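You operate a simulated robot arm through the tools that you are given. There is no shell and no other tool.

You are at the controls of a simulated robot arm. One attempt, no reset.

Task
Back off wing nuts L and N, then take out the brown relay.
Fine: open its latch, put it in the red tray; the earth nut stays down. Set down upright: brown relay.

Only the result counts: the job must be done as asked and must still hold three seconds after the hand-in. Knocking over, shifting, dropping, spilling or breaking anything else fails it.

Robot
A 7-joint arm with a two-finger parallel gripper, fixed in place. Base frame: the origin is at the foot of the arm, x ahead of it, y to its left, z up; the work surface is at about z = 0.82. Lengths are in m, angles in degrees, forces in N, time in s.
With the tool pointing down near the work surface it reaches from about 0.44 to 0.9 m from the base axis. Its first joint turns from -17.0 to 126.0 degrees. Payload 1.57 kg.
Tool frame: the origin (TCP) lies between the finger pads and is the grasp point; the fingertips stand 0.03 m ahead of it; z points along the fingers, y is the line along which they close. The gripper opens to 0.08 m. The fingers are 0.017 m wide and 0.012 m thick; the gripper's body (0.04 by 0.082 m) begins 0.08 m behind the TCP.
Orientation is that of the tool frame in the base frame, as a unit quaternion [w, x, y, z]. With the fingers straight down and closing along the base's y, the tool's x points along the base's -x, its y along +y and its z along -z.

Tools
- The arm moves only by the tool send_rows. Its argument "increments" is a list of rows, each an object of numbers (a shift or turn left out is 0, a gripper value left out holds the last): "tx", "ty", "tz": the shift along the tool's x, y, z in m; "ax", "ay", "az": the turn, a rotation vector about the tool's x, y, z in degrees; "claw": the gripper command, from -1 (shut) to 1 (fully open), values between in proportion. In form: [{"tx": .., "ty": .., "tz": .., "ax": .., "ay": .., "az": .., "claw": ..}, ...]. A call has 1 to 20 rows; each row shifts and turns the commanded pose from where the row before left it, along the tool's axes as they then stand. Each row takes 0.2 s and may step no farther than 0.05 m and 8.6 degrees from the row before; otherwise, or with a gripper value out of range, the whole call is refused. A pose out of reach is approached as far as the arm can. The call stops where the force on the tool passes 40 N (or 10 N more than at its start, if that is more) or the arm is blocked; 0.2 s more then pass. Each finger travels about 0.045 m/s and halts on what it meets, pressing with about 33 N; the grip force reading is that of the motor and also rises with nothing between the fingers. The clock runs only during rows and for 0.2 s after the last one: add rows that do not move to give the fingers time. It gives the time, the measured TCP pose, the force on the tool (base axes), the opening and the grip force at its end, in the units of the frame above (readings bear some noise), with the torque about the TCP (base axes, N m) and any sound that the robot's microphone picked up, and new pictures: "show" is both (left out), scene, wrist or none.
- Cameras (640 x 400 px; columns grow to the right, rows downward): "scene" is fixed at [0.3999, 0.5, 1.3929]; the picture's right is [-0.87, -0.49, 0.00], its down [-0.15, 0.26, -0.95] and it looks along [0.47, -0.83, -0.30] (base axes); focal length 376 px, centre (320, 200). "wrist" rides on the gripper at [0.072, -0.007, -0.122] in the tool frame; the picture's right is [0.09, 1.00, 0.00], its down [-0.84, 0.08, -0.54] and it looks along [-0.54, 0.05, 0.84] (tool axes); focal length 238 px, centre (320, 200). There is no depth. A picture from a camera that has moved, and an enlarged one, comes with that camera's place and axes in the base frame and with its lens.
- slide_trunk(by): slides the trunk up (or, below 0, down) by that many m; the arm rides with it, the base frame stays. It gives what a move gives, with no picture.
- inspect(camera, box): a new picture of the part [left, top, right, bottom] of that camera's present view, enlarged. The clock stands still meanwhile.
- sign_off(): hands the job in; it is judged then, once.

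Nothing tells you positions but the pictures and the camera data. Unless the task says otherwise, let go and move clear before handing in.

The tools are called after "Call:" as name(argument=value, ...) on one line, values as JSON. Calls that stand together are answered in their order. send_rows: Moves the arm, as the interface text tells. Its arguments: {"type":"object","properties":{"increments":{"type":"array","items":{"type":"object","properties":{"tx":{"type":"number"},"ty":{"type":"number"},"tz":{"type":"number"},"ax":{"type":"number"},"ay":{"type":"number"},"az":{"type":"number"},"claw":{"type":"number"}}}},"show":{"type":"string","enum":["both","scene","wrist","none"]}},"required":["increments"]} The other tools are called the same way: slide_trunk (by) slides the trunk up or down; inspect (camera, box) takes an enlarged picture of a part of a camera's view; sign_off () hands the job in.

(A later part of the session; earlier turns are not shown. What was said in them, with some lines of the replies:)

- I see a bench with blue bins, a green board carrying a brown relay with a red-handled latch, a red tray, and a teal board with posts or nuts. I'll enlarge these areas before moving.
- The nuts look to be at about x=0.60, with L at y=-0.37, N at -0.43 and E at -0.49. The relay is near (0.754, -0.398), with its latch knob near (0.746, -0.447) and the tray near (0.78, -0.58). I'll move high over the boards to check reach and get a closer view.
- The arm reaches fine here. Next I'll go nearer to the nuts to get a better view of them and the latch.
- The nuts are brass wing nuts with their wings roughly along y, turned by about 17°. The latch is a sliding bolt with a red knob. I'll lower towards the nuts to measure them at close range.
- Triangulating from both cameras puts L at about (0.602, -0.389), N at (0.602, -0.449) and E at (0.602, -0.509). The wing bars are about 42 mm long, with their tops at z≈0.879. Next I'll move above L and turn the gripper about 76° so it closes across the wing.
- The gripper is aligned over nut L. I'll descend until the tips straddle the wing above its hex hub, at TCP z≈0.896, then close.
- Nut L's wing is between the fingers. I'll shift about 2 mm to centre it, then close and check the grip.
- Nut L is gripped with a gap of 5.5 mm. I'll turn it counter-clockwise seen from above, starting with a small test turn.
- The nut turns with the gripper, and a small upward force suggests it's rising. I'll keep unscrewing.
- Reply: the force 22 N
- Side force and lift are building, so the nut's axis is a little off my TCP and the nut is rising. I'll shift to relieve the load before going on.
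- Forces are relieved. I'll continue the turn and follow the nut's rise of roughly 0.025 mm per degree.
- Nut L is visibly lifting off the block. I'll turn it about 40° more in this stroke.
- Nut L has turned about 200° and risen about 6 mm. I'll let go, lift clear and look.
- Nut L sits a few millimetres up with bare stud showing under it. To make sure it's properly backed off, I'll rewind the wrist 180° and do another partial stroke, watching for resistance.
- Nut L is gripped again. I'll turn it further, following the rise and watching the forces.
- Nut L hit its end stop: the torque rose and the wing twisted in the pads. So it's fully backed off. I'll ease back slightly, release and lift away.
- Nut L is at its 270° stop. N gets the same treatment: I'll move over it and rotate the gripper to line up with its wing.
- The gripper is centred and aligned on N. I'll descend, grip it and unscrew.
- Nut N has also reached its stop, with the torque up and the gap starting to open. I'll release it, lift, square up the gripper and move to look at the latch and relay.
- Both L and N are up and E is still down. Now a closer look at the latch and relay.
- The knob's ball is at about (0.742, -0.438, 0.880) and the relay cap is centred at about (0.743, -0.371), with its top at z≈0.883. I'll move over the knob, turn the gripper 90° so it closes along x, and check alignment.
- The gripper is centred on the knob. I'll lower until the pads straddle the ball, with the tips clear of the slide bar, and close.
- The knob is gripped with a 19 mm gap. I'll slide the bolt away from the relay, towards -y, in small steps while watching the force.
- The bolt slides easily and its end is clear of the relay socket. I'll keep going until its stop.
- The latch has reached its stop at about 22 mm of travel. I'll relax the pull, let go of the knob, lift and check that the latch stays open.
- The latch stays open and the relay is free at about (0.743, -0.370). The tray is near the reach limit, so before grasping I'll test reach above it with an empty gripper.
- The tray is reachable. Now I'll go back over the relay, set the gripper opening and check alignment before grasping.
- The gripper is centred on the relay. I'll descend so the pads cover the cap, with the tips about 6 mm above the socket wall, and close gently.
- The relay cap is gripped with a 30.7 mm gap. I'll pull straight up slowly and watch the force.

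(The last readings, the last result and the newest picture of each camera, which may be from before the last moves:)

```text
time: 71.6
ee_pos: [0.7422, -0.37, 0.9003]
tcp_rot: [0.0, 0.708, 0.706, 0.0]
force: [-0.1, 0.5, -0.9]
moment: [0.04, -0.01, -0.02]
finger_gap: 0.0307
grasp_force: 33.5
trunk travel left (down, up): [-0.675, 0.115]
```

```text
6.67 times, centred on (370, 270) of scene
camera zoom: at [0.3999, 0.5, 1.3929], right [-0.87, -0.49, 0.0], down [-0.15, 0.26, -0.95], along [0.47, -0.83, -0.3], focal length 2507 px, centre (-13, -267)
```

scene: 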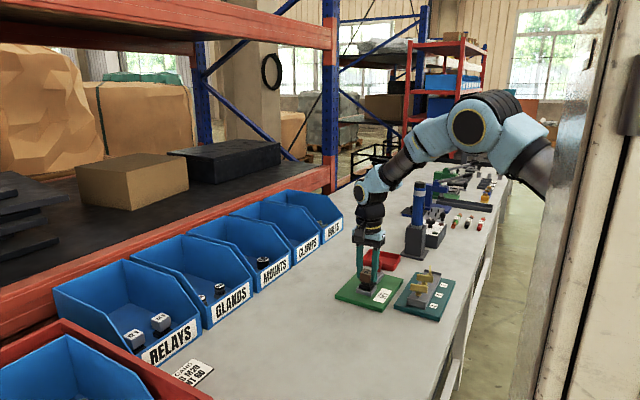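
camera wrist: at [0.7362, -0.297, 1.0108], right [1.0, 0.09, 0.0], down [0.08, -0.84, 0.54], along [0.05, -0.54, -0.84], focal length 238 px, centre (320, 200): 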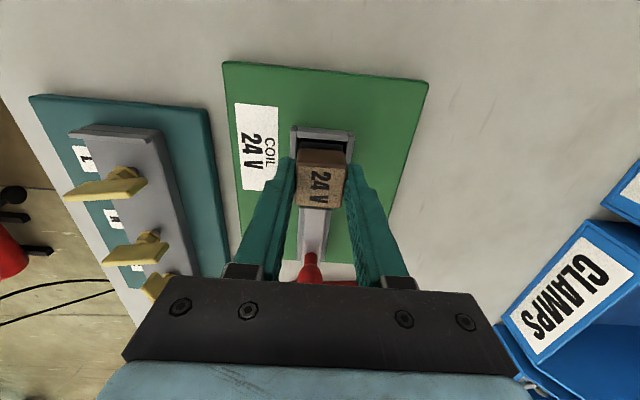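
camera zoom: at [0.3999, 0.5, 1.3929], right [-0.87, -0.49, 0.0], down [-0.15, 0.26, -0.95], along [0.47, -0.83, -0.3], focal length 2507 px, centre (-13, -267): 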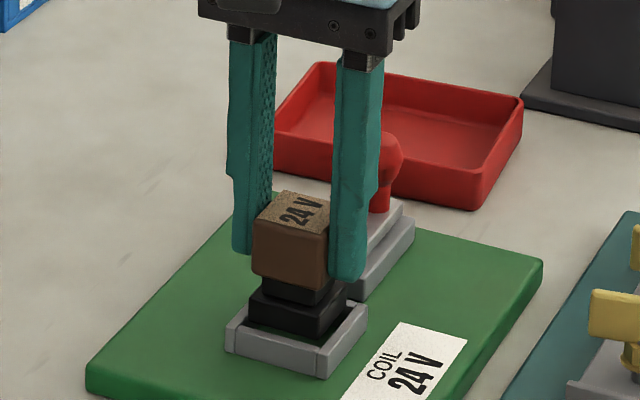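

The relay is coming out cleanly. I'll lift it clear.

Call:
send_rows(increments=[{"tz": -0.01}, {"tz": -0.015}, {"tz": -0.02}, {"tz": -0.025}, {"tz": -0.02}, {}], show="both")

Call:
inspect(camera="scene", box=[330, 200, 410, 300])

```text
time: 73.0
ee_pos: [0.7421, -0.3698, 0.9914]
tcp_rot: [0.0, 0.708, 0.706, 0.0]
force: [0.3, -1.0, -0.1]
moment: [0.02, -0.02, 0.01]
finger_gap: 0.0308
grasp_force: 33.0
trunk travel left (down, up): [-0.675, 0.115]
camera wrist: at [0.7362, -0.2967, 1.1133], right [1.0, 0.09, 0.0], down [0.08, -0.84, 0.54], along [0.05, -0.54, -0.84], focal length 238 px, centre (320, 200)
```

scene: 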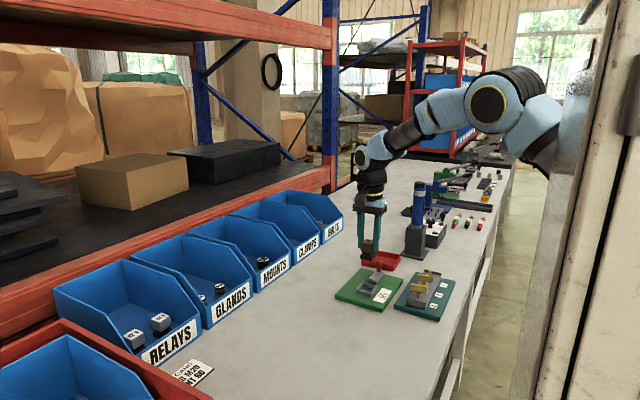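
wrist: 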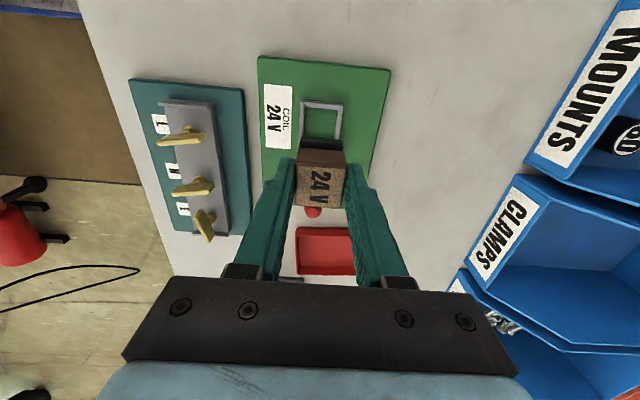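

```text
4.00 times, centred on (370, 250) of scene
camera zoom: at [0.3999, 0.5, 1.3929], right [-0.87, -0.49, 0.0], down [-0.15, 0.26, -0.95], along [0.47, -0.83, -0.3], focal length 1504 px, centre (120, 0)
```

zoom: 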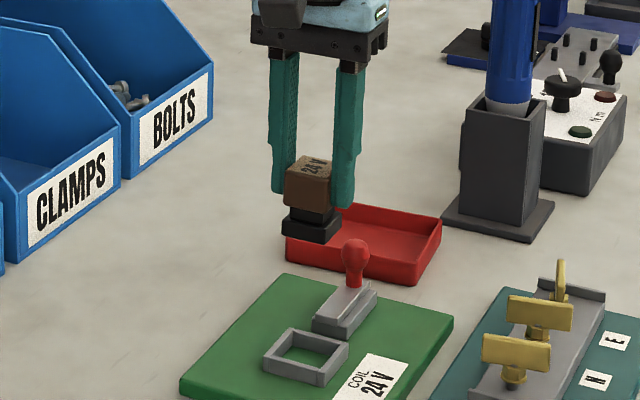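

The relay is out and held upright, with its bottom about 53 mm below the TCP. I'll carry it at this height over the red tray.

Call:
send_rows(increments=[{"tx": -0.02, "ty": 0.002}, {"tx": -0.03, "ty": 0.004}, {"tx": -0.03, "ty": 0.004}, {"tx": -0.03, "ty": 0.004}, {"tx": -0.03, "ty": 0.004}, {"tx": -0.03, "ty": 0.004}, {"tx": -0.026, "ty": 0.002}, {}, {}], show="both")

Call:
inspect(camera="scene", box=[340, 180, 440, 280])

Call:
inspect(camera="wrist", box=[220, 60, 420, 220])

```text
time: 75.0
ee_pos: [0.7668, -0.5672, 0.99]
tcp_rot: [0.0, 0.708, 0.706, 0.0]
force: [0.7, -0.1, -1.2]
moment: [0.02, 0.04, 0.0]
finger_gap: 0.0309
grasp_force: 33.1
trunk travel left (down, up): [-0.675, 0.115]
camera wrist: at [0.7607, -0.4929, 1.1124], right [1.0, 0.09, 0.0], down [0.08, -0.84, 0.54], along [0.05, -0.54, -0.84], focal length 238 px, centre (320, 200)
```

scene: 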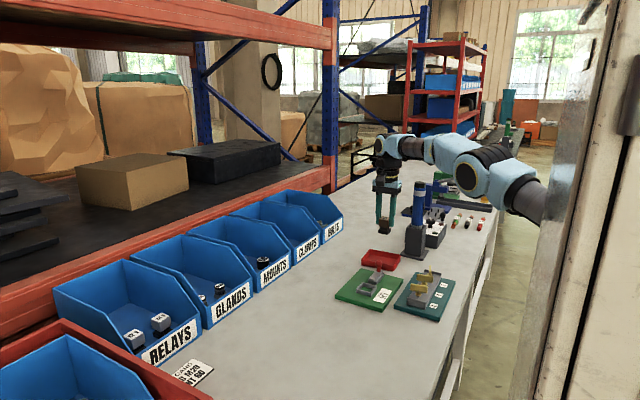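
wrist: 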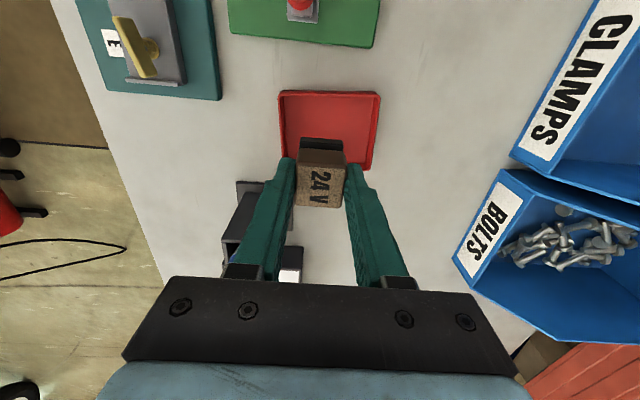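

```text
4.00 times, centred on (390, 230) of scene
camera zoom: at [0.3999, 0.5, 1.3929], right [-0.87, -0.49, 0.0], down [-0.15, 0.26, -0.95], along [0.47, -0.83, -0.3], focal length 1504 px, centre (40, 80)
```

zoom: 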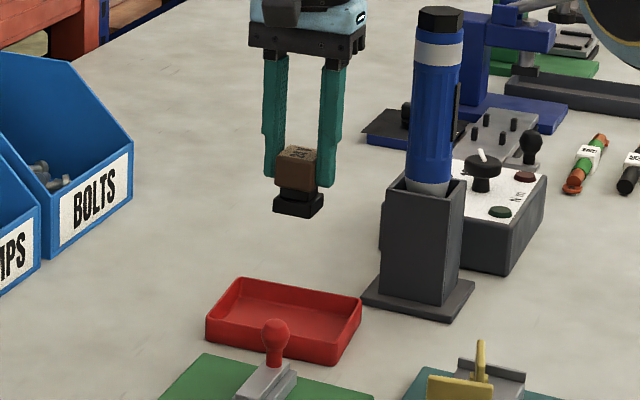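

```text
2.50 times, centred on (320, 140) of wrist
camera zoom: at [0.7607, -0.4929, 1.1124], right [1.0, 0.09, 0.0], down [0.08, -0.84, 0.54], along [0.05, -0.54, -0.84], focal length 596 px, centre (320, 350)
```

zoom: 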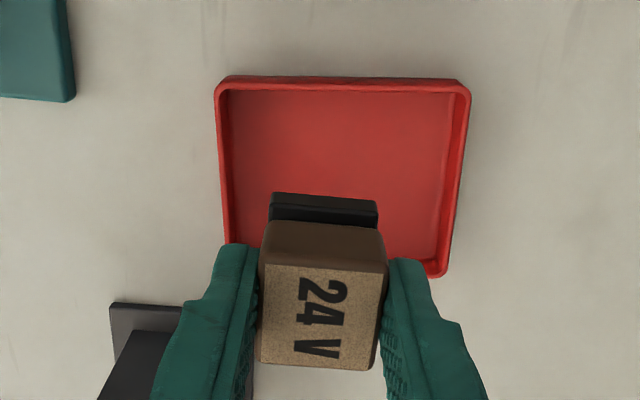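

The relay is over the tray with good margins. I'll shift a few millimetres towards the tray centre and lower to just above its floor.

Call:
send_rows(increments=[{"tx": -0.004, "ty": 0.005, "tz": 0.01}, {"tz": 0.025}, {"tz": 0.025}, {"tz": 0.02}, {"tz": 0.015}, {}, {}], show="both")

Call:
inspect(camera="scene", box=[350, 220, 420, 290])

Call:
inspect(camera="wrist", box=[220, 60, 420, 220])

```text
time: 76.6
ee_pos: [0.7714, -0.5688, 0.8971]
tcp_rot: [0.0, 0.708, 0.707, 0.0]
force: [0.0, 0.2, -0.7]
moment: [0.0, 0.03, -0.01]
finger_gap: 0.0308
grasp_force: 33.0
trunk travel left (down, up): [-0.675, 0.115]
camera wrist: at [0.7654, -0.497, 1.0181], right [1.0, 0.09, 0.0], down [0.08, -0.84, 0.54], along [0.05, -0.54, -0.84], focal length 238 px, centre (320, 200)
```

scene: 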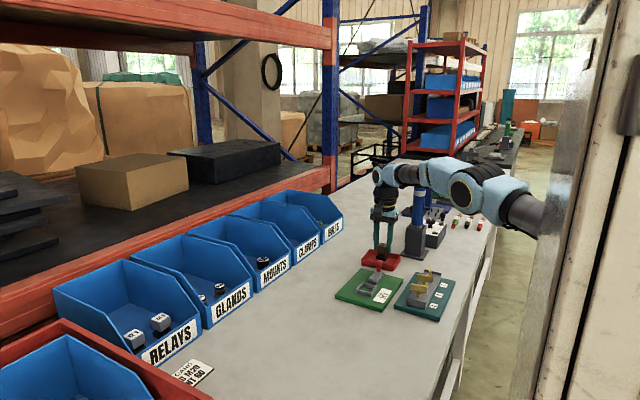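
wrist: 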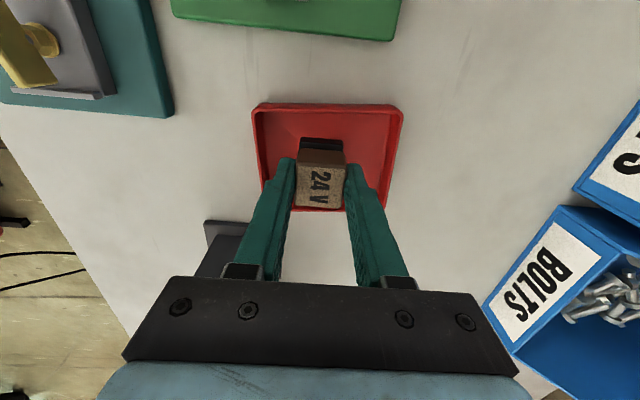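

```text
5.71 times, centred on (385, 255) of scene
camera zoom: at [0.3999, 0.5, 1.3929], right [-0.87, -0.49, 0.0], down [-0.15, 0.26, -0.95], along [0.47, -0.83, -0.3], focal length 2149 px, centre (-51, -114)
```

zoom: 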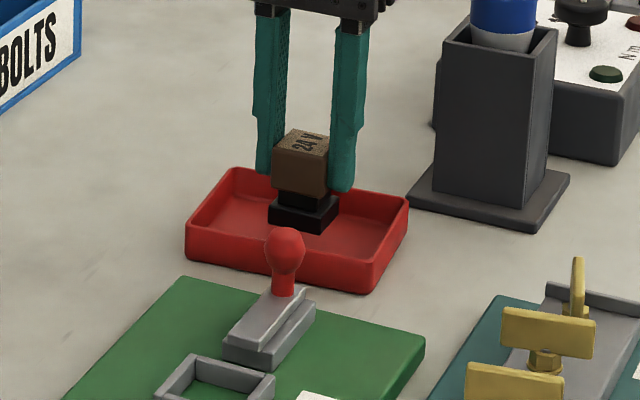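

```text
2.50 times, centred on (320, 140) of wrist
camera zoom: at [0.7654, -0.497, 1.0181], right [1.0, 0.09, 0.0], down [0.08, -0.84, 0.54], along [0.05, -0.54, -0.84], focal length 596 px, centre (320, 350)
```

zoom: 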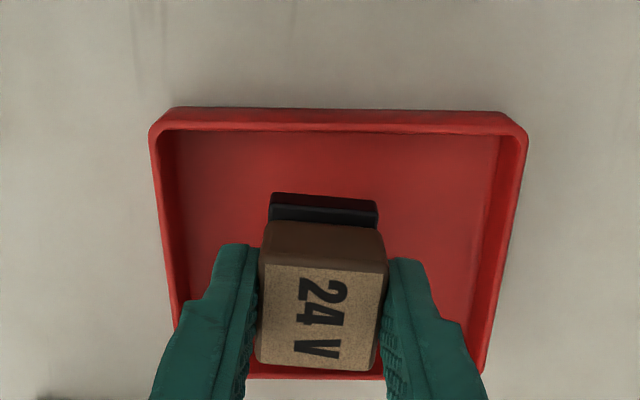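

Call:
inspect(camera="scene", box=[360, 140, 480, 260])

Call:
send_rows(increments=[{"tz": 0.004}, {"tz": 0.004}, {"tz": 0.003}, {}], show="none")

```text
3.33 times, centred on (420, 200) of scene
camera zoom: at [0.3999, 0.5, 1.3929], right [-0.87, -0.49, 0.0], down [-0.15, 0.26, -0.95], along [0.47, -0.83, -0.3], focal length 1253 px, centre (-13, 200)
```

zoom: 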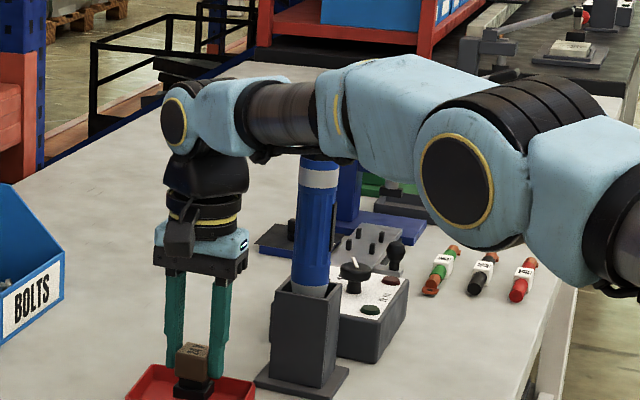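

```text
time: 77.6
ee_pos: [0.7716, -0.5711, 0.8842]
tcp_rot: [-0.001, 0.708, 0.706, 0.0]
force: [1.3, -0.1, -1.1]
moment: [0.0, 0.0, -0.01]
finger_gap: 0.0309
grasp_force: 32.8
trunk travel left (down, up): [-0.675, 0.115]
```

The forearm is well to the near side of the torch and there's no contact. I'll creep down the last few millimetres until I feel the tray floor.

Call:
send_rows(increments=[{"tz": 0.002}, {"tz": 0.001}, {}], show="none")

Call:
inspect(camera="scene", box=[360, 240, 410, 290])

```text
time: 78.4
ee_pos: [0.7727, -0.5702, 0.8822]
tcp_rot: [0.0, 0.708, 0.707, 0.0]
force: [0.0, -0.1, -0.6]
moment: [-0.02, 0.03, -0.03]
finger_gap: 0.0307
grasp_force: 33.0
trunk travel left (down, up): [-0.675, 0.115]
```

```text
8.00 times, centred on (385, 265) of scene
camera zoom: at [0.3999, 0.5, 1.3929], right [-0.87, -0.49, 0.0], down [-0.15, 0.26, -0.95], along [0.47, -0.83, -0.3], focal length 3008 px, centre (-200, -320)
```

zoom: 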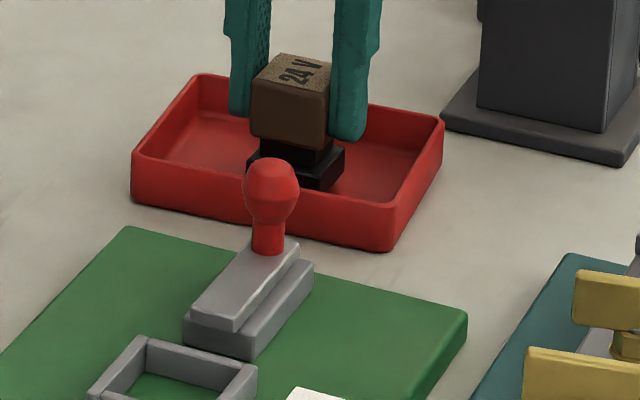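

Call:
send_rows(increments=[{"tz": 0.001}, {"tz": 0.001}, {"tz": 0.001}], show="none")

Call:
send_rows(increments=[{"tz": 0.001}, {"tz": 0.001}], show="none")

```text
time: 79.2
ee_pos: [0.772, -0.5712, 0.879]
tcp_rot: [0.001, 0.708, 0.706, 0.001]
force: [0.2, 0.1, -0.7]
moment: [0.0, -0.01, 0.01]
finger_gap: 0.0309
grasp_force: 33.9
trunk travel left (down, up): [-0.675, 0.115]
```

```text
time: 79.8
ee_pos: [0.7718, -0.5707, 0.8781]
tcp_rot: [0.002, 0.707, 0.707, 0.0]
force: [-0.5, -0.4, 7.4]
moment: [0.01, 0.1, -0.01]
finger_gap: 0.031
grasp_force: 33.2
trunk travel left (down, up): [-0.675, 0.115]
```

Contact: there's 7.4 N upward, so the relay is standing on the tray floor. I'll ease the pressure and confirm with a look before letting go.

Call:
send_rows(increments=[{"tz": -0.0005}, {}], show="wrist")

Call:
inspect(camera="scene", box=[360, 240, 410, 290])

```text
time: 80.4
ee_pos: [0.7714, -0.5696, 0.8788]
tcp_rot: [0.001, 0.708, 0.706, 0.0]
force: [1.4, -2.3, 9.1]
moment: [-0.14, -0.04, 0.0]
finger_gap: 0.0311
grasp_force: 33.3
trunk travel left (down, up): [-0.675, 0.115]
camera wrist: at [0.765, -0.4968, 1.0005], right [1.0, 0.09, 0.0], down [0.08, -0.84, 0.54], along [0.05, -0.54, -0.84], focal length 238 px, centre (320, 200)
```

wrist: 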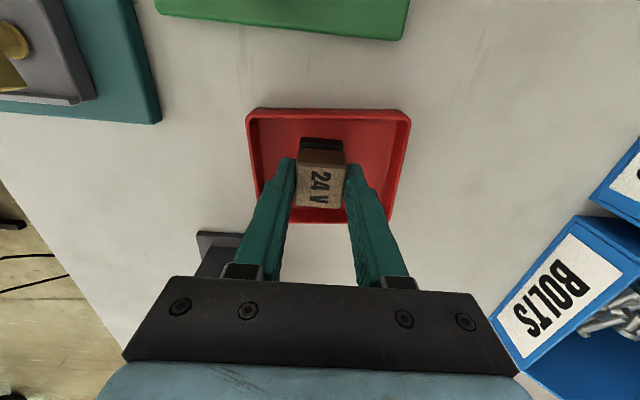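

```text
8.00 times, centred on (385, 265) of scene
camera zoom: at [0.3999, 0.5, 1.3929], right [-0.87, -0.49, 0.0], down [-0.15, 0.26, -0.95], along [0.47, -0.83, -0.3], focal length 3008 px, centre (-200, -320)
```

zoom: 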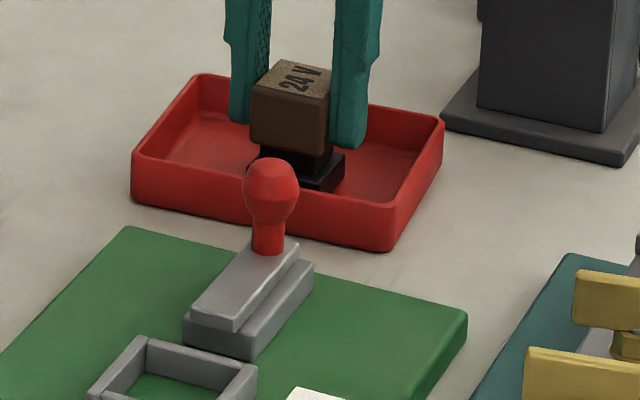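

Call:
send_rows(increments=[{"tz": -0.0007}, {}, {"claw": 0.0}, {"claw": 0.1}, {}], show="wrist")

Call:
inspect(camera="scene", box=[360, 240, 410, 290])

```text
time: 81.6
ee_pos: [0.7723, -0.5694, 0.8787]
tcp_rot: [0.0, 0.707, 0.707, 0.0]
force: [-0.5, -0.1, -1.1]
moment: [0.02, -0.01, 0.03]
finger_gap: 0.0441
grasp_force: 0.0
trunk travel left (down, up): [-0.675, 0.115]
camera wrist: at [0.7651, -0.4965, 1.0], right [1.0, 0.09, 0.0], down [0.08, -0.84, 0.54], along [0.05, -0.54, -0.84], focal length 238 px, centre (320, 200)
```

wrist: 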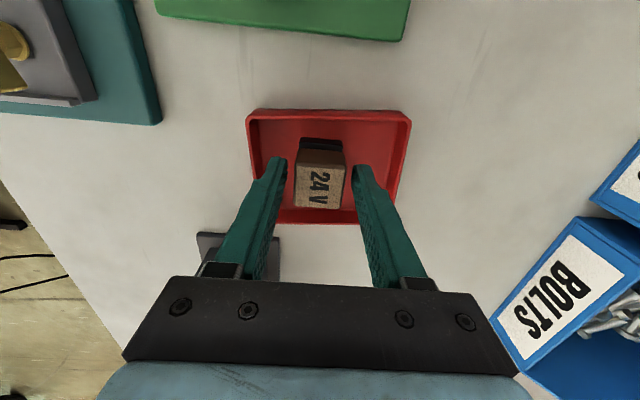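

```text
8.00 times, centred on (385, 265) of scene
camera zoom: at [0.3999, 0.5, 1.3929], right [-0.87, -0.49, 0.0], down [-0.15, 0.26, -0.95], along [0.47, -0.83, -0.3], focal length 3008 px, centre (-200, -320)
```

zoom: 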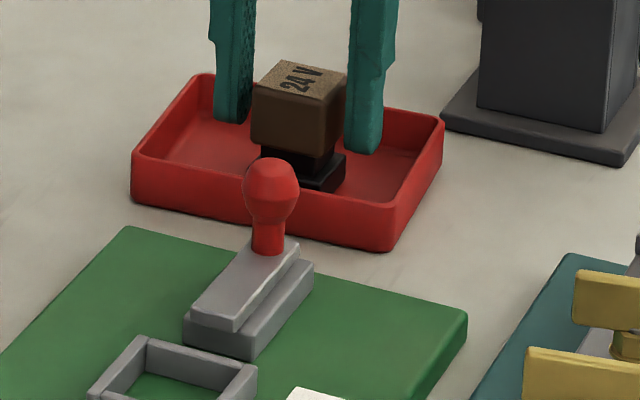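

The relay stands upright in the tray with the fingers clear on both sides. I'll lift straight up and move clear.

Call:
send_rows(increments=[{"tz": -0.01}, {"tz": -0.02}, {"tz": -0.03}, {"tz": -0.04}, {"tz": -0.04}, {"tx": 0.04, "tz": -0.02}, {"tx": 0.04}, {"tx": 0.04}, {}], show="both")

Call:
inspect(camera="scene", box=[330, 230, 460, 330])

Call:
inspect(camera="scene", box=[360, 240, 410, 290])

Call:
inspect(camera="wrist", box=[100, 20, 420, 220])

```text
time: 83.6
ee_pos: [0.8145, -0.4754, 1.0506]
tcp_rot: [-0.002, 0.708, 0.707, 0.0]
force: [0.2, 0.3, -0.7]
moment: [0.02, -0.02, -0.01]
finger_gap: 0.0441
grasp_force: 0.0
out of reach, approached as far as the arm can: row 5, 6, 7, 8
trunk travel left (down, up): [-0.675, 0.115]
camera wrist: at [0.809, -0.4018, 1.172], right [1.0, 0.09, 0.0], down [0.08, -0.84, 0.54], along [0.05, -0.54, -0.84], focal length 238 px, centre (320, 200)
```

scene: 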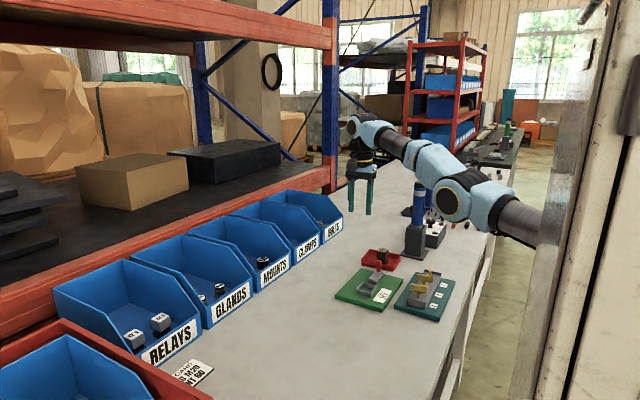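
wrist: 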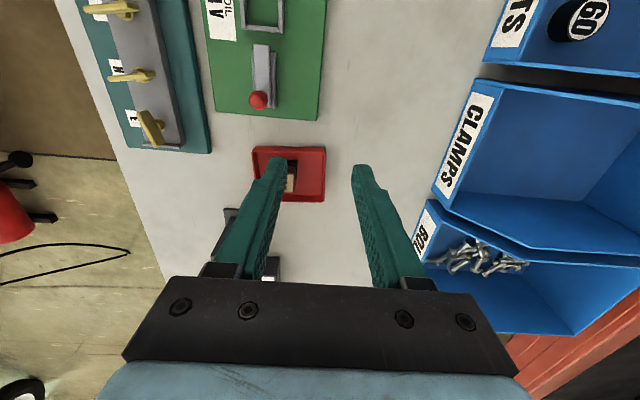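

```text
4.00 times, centred on (395, 280) of scene
camera zoom: at [0.3999, 0.5, 1.3929], right [-0.87, -0.49, 0.0], down [-0.15, 0.26, -0.95], along [0.47, -0.83, -0.3], focal length 1504 px, centre (20, -120)
```

zoom: 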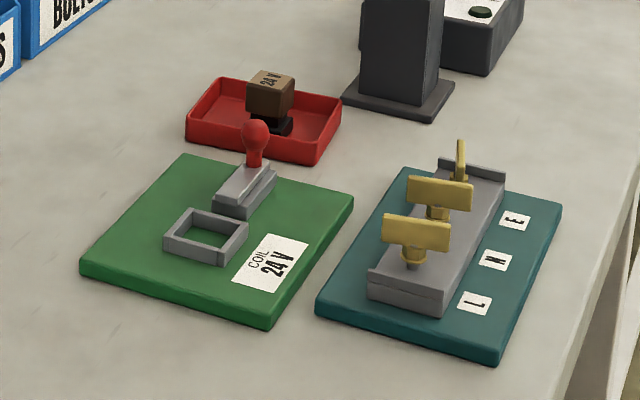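

```text
8.00 times, centred on (385, 265) of scene
camera zoom: at [0.3999, 0.5, 1.3929], right [-0.87, -0.49, 0.0], down [-0.15, 0.26, -0.95], along [0.47, -0.83, -0.3], focal length 3008 px, centre (-200, -320)
```

zoom: 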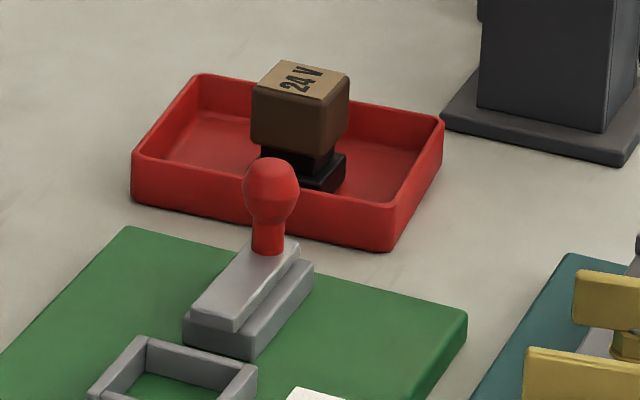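

```text
2.00 times, centred on (260, 120) of wrist
camera zoom: at [0.809, -0.4018, 1.172], right [1.0, 0.09, 0.0], down [0.08, -0.84, 0.54], along [0.05, -0.54, -0.84], focal length 477 px, centre (440, 360)
```

zoom: 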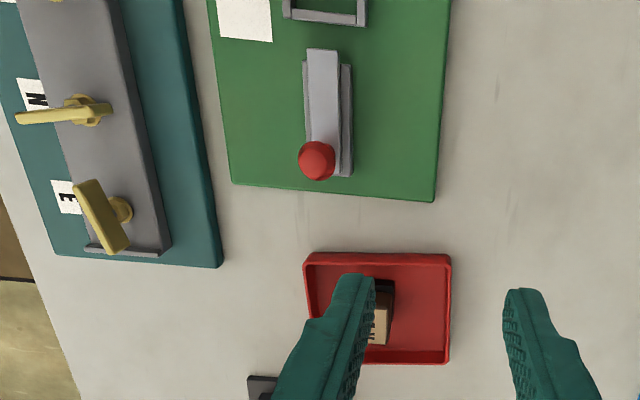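

The relay is upright in the red tray, the latch is open, L and N are up, and E is down. I'll pull the arm back to a comfortable pose and take a last look.

Call:
send_rows(increments=[{"ty": -0.04, "tx": 0.03}, {"ty": -0.04, "tx": 0.03}, {"tx": 0.03}, {}, {}], show="both")

Call:
inspect(camera="scene", box=[340, 160, 500, 320])

```text
time: 84.8
ee_pos: [0.828, -0.442, 1.0635]
tcp_rot: [0.0, 0.708, 0.706, 0.0]
force: [-0.3, -0.2, -0.3]
moment: [-0.01, -0.01, 0.0]
finger_gap: 0.0439
grasp_force: 0.0
out of reach, approached as far as the arm can: row 1, 2, 3
trunk travel left (down, up): [-0.675, 0.115]
camera wrist: at [0.8213, -0.3689, 1.1863], right [1.0, 0.09, 0.0], down [0.08, -0.84, 0.54], along [0.05, -0.54, -0.84], focal length 238 px, centre (320, 200)
```

scene: 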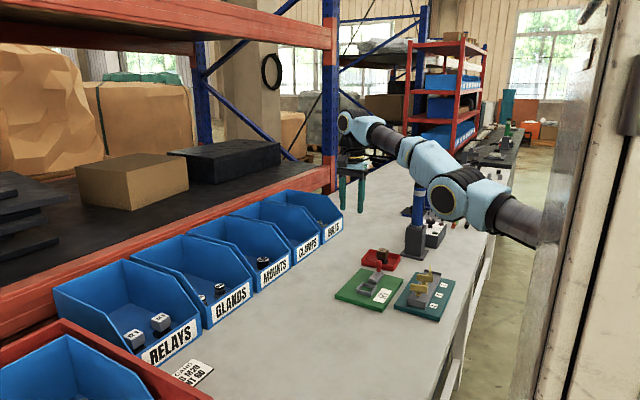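
wrist: 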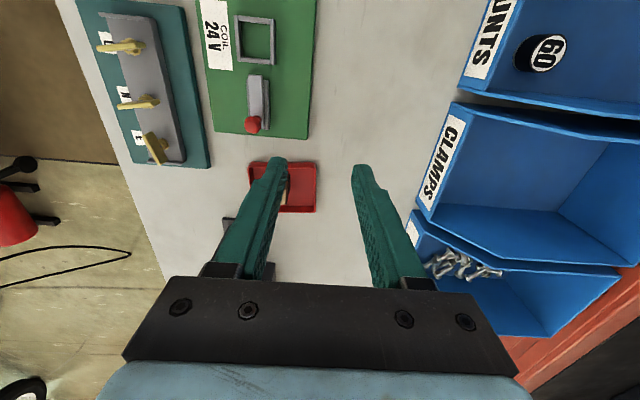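

```text
2.50 times, centred on (420, 240) of scene
camera zoom: at [0.3999, 0.5, 1.3929], right [-0.87, -0.49, 0.0], down [-0.15, 0.26, -0.95], along [0.47, -0.83, -0.3], focal length 940 px, centre (70, 100)
```

zoom: 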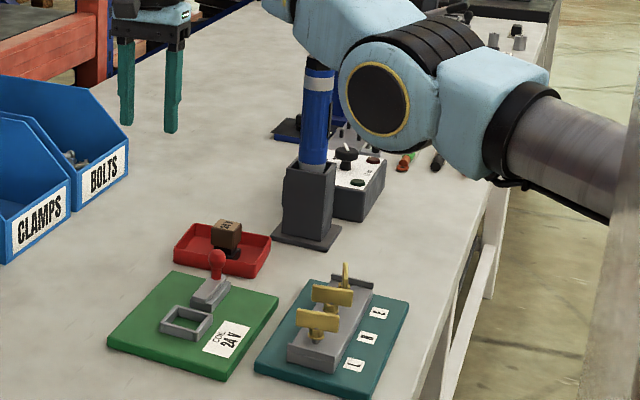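

Everything on the bench looks right and the arm is clear, though it stopped short of the retreat pose I asked for. I'll wait briefly to confirm it and the objects are still.

Call:
send_rows(increments=[{}, {}, {}, {}, {}, {}], show="both")

Call:
inspect(camera="scene", box=[340, 160, 500, 320])

```text
time: 86.2
ee_pos: [0.8271, -0.4437, 1.0641]
tcp_rot: [-0.001, 0.707, 0.707, 0.0]
force: [0.5, -0.5, -0.8]
moment: [-0.02, 0.0, -0.01]
finger_gap: 0.0441
grasp_force: 0.1
trunk travel left (down, up): [-0.675, 0.115]
camera wrist: at [0.8213, -0.3691, 1.1862], right [1.0, 0.09, 0.0], down [0.08, -0.84, 0.54], along [0.05, -0.54, -0.84], focal length 238 px, centre (320, 200)
```

scene: 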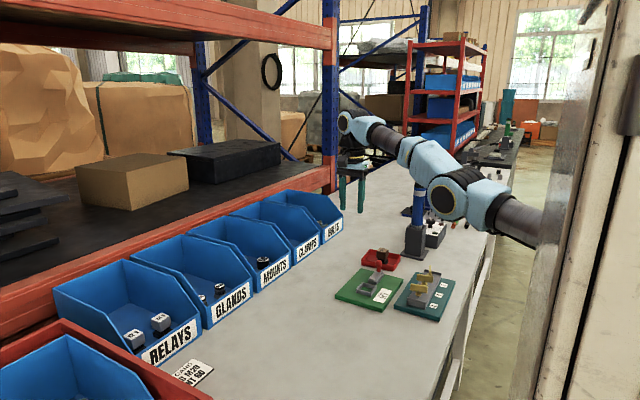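
wrist: 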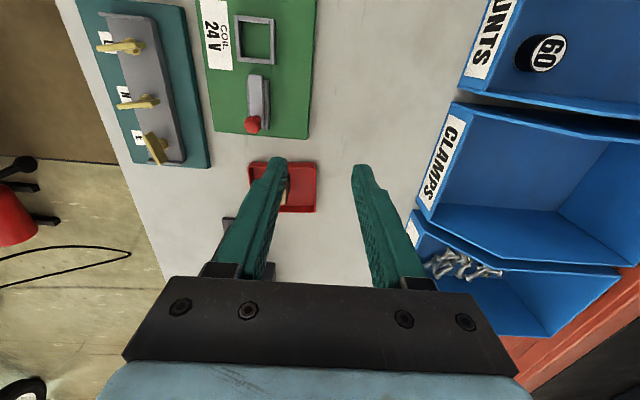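

```text
2.50 times, centred on (420, 240) of scene
camera zoom: at [0.3999, 0.5, 1.3929], right [-0.87, -0.49, 0.0], down [-0.15, 0.26, -0.95], along [0.47, -0.83, -0.3], focal length 940 px, centre (70, 100)
```

zoom: 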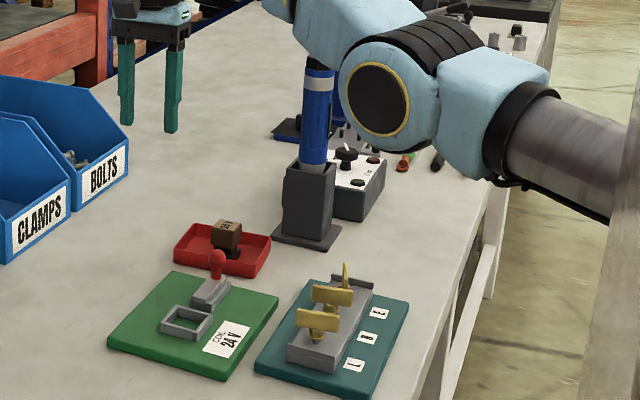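

The arm is still and clear of the work. Nuts L and N are backed off, E is untouched, the latch is open and the relay stands upright in the red tray, so I'm handing in.

Call:
sign_off()

```text
The job is handed in.
```

The job is handed in. The hand-in only confirmed receipt, so I don't have a pass or fail.

- **Wing nuts L and N:** both are backed off about 270°, as far as they turn, and bare stud shows under L. I didn't touch the earth nut, E, and it is still down.
- **Latch:** the bolt is slid about 22 mm to its stop and stayed open after I let go.
- **Brown relay:** it pulled out cleanly and stands upright in the red tray. I lowered it until it touched the tray floor before opening the gripper.
- **Everything else:** nothing looked moved or knocked in the last pictures, including the torch beside the tray.

When I pulled the arm back at the end, it couldn't reach the pose I asked for and drifted a little. It is stationary above the bench, clear of the work, with almost no force on the gripper.
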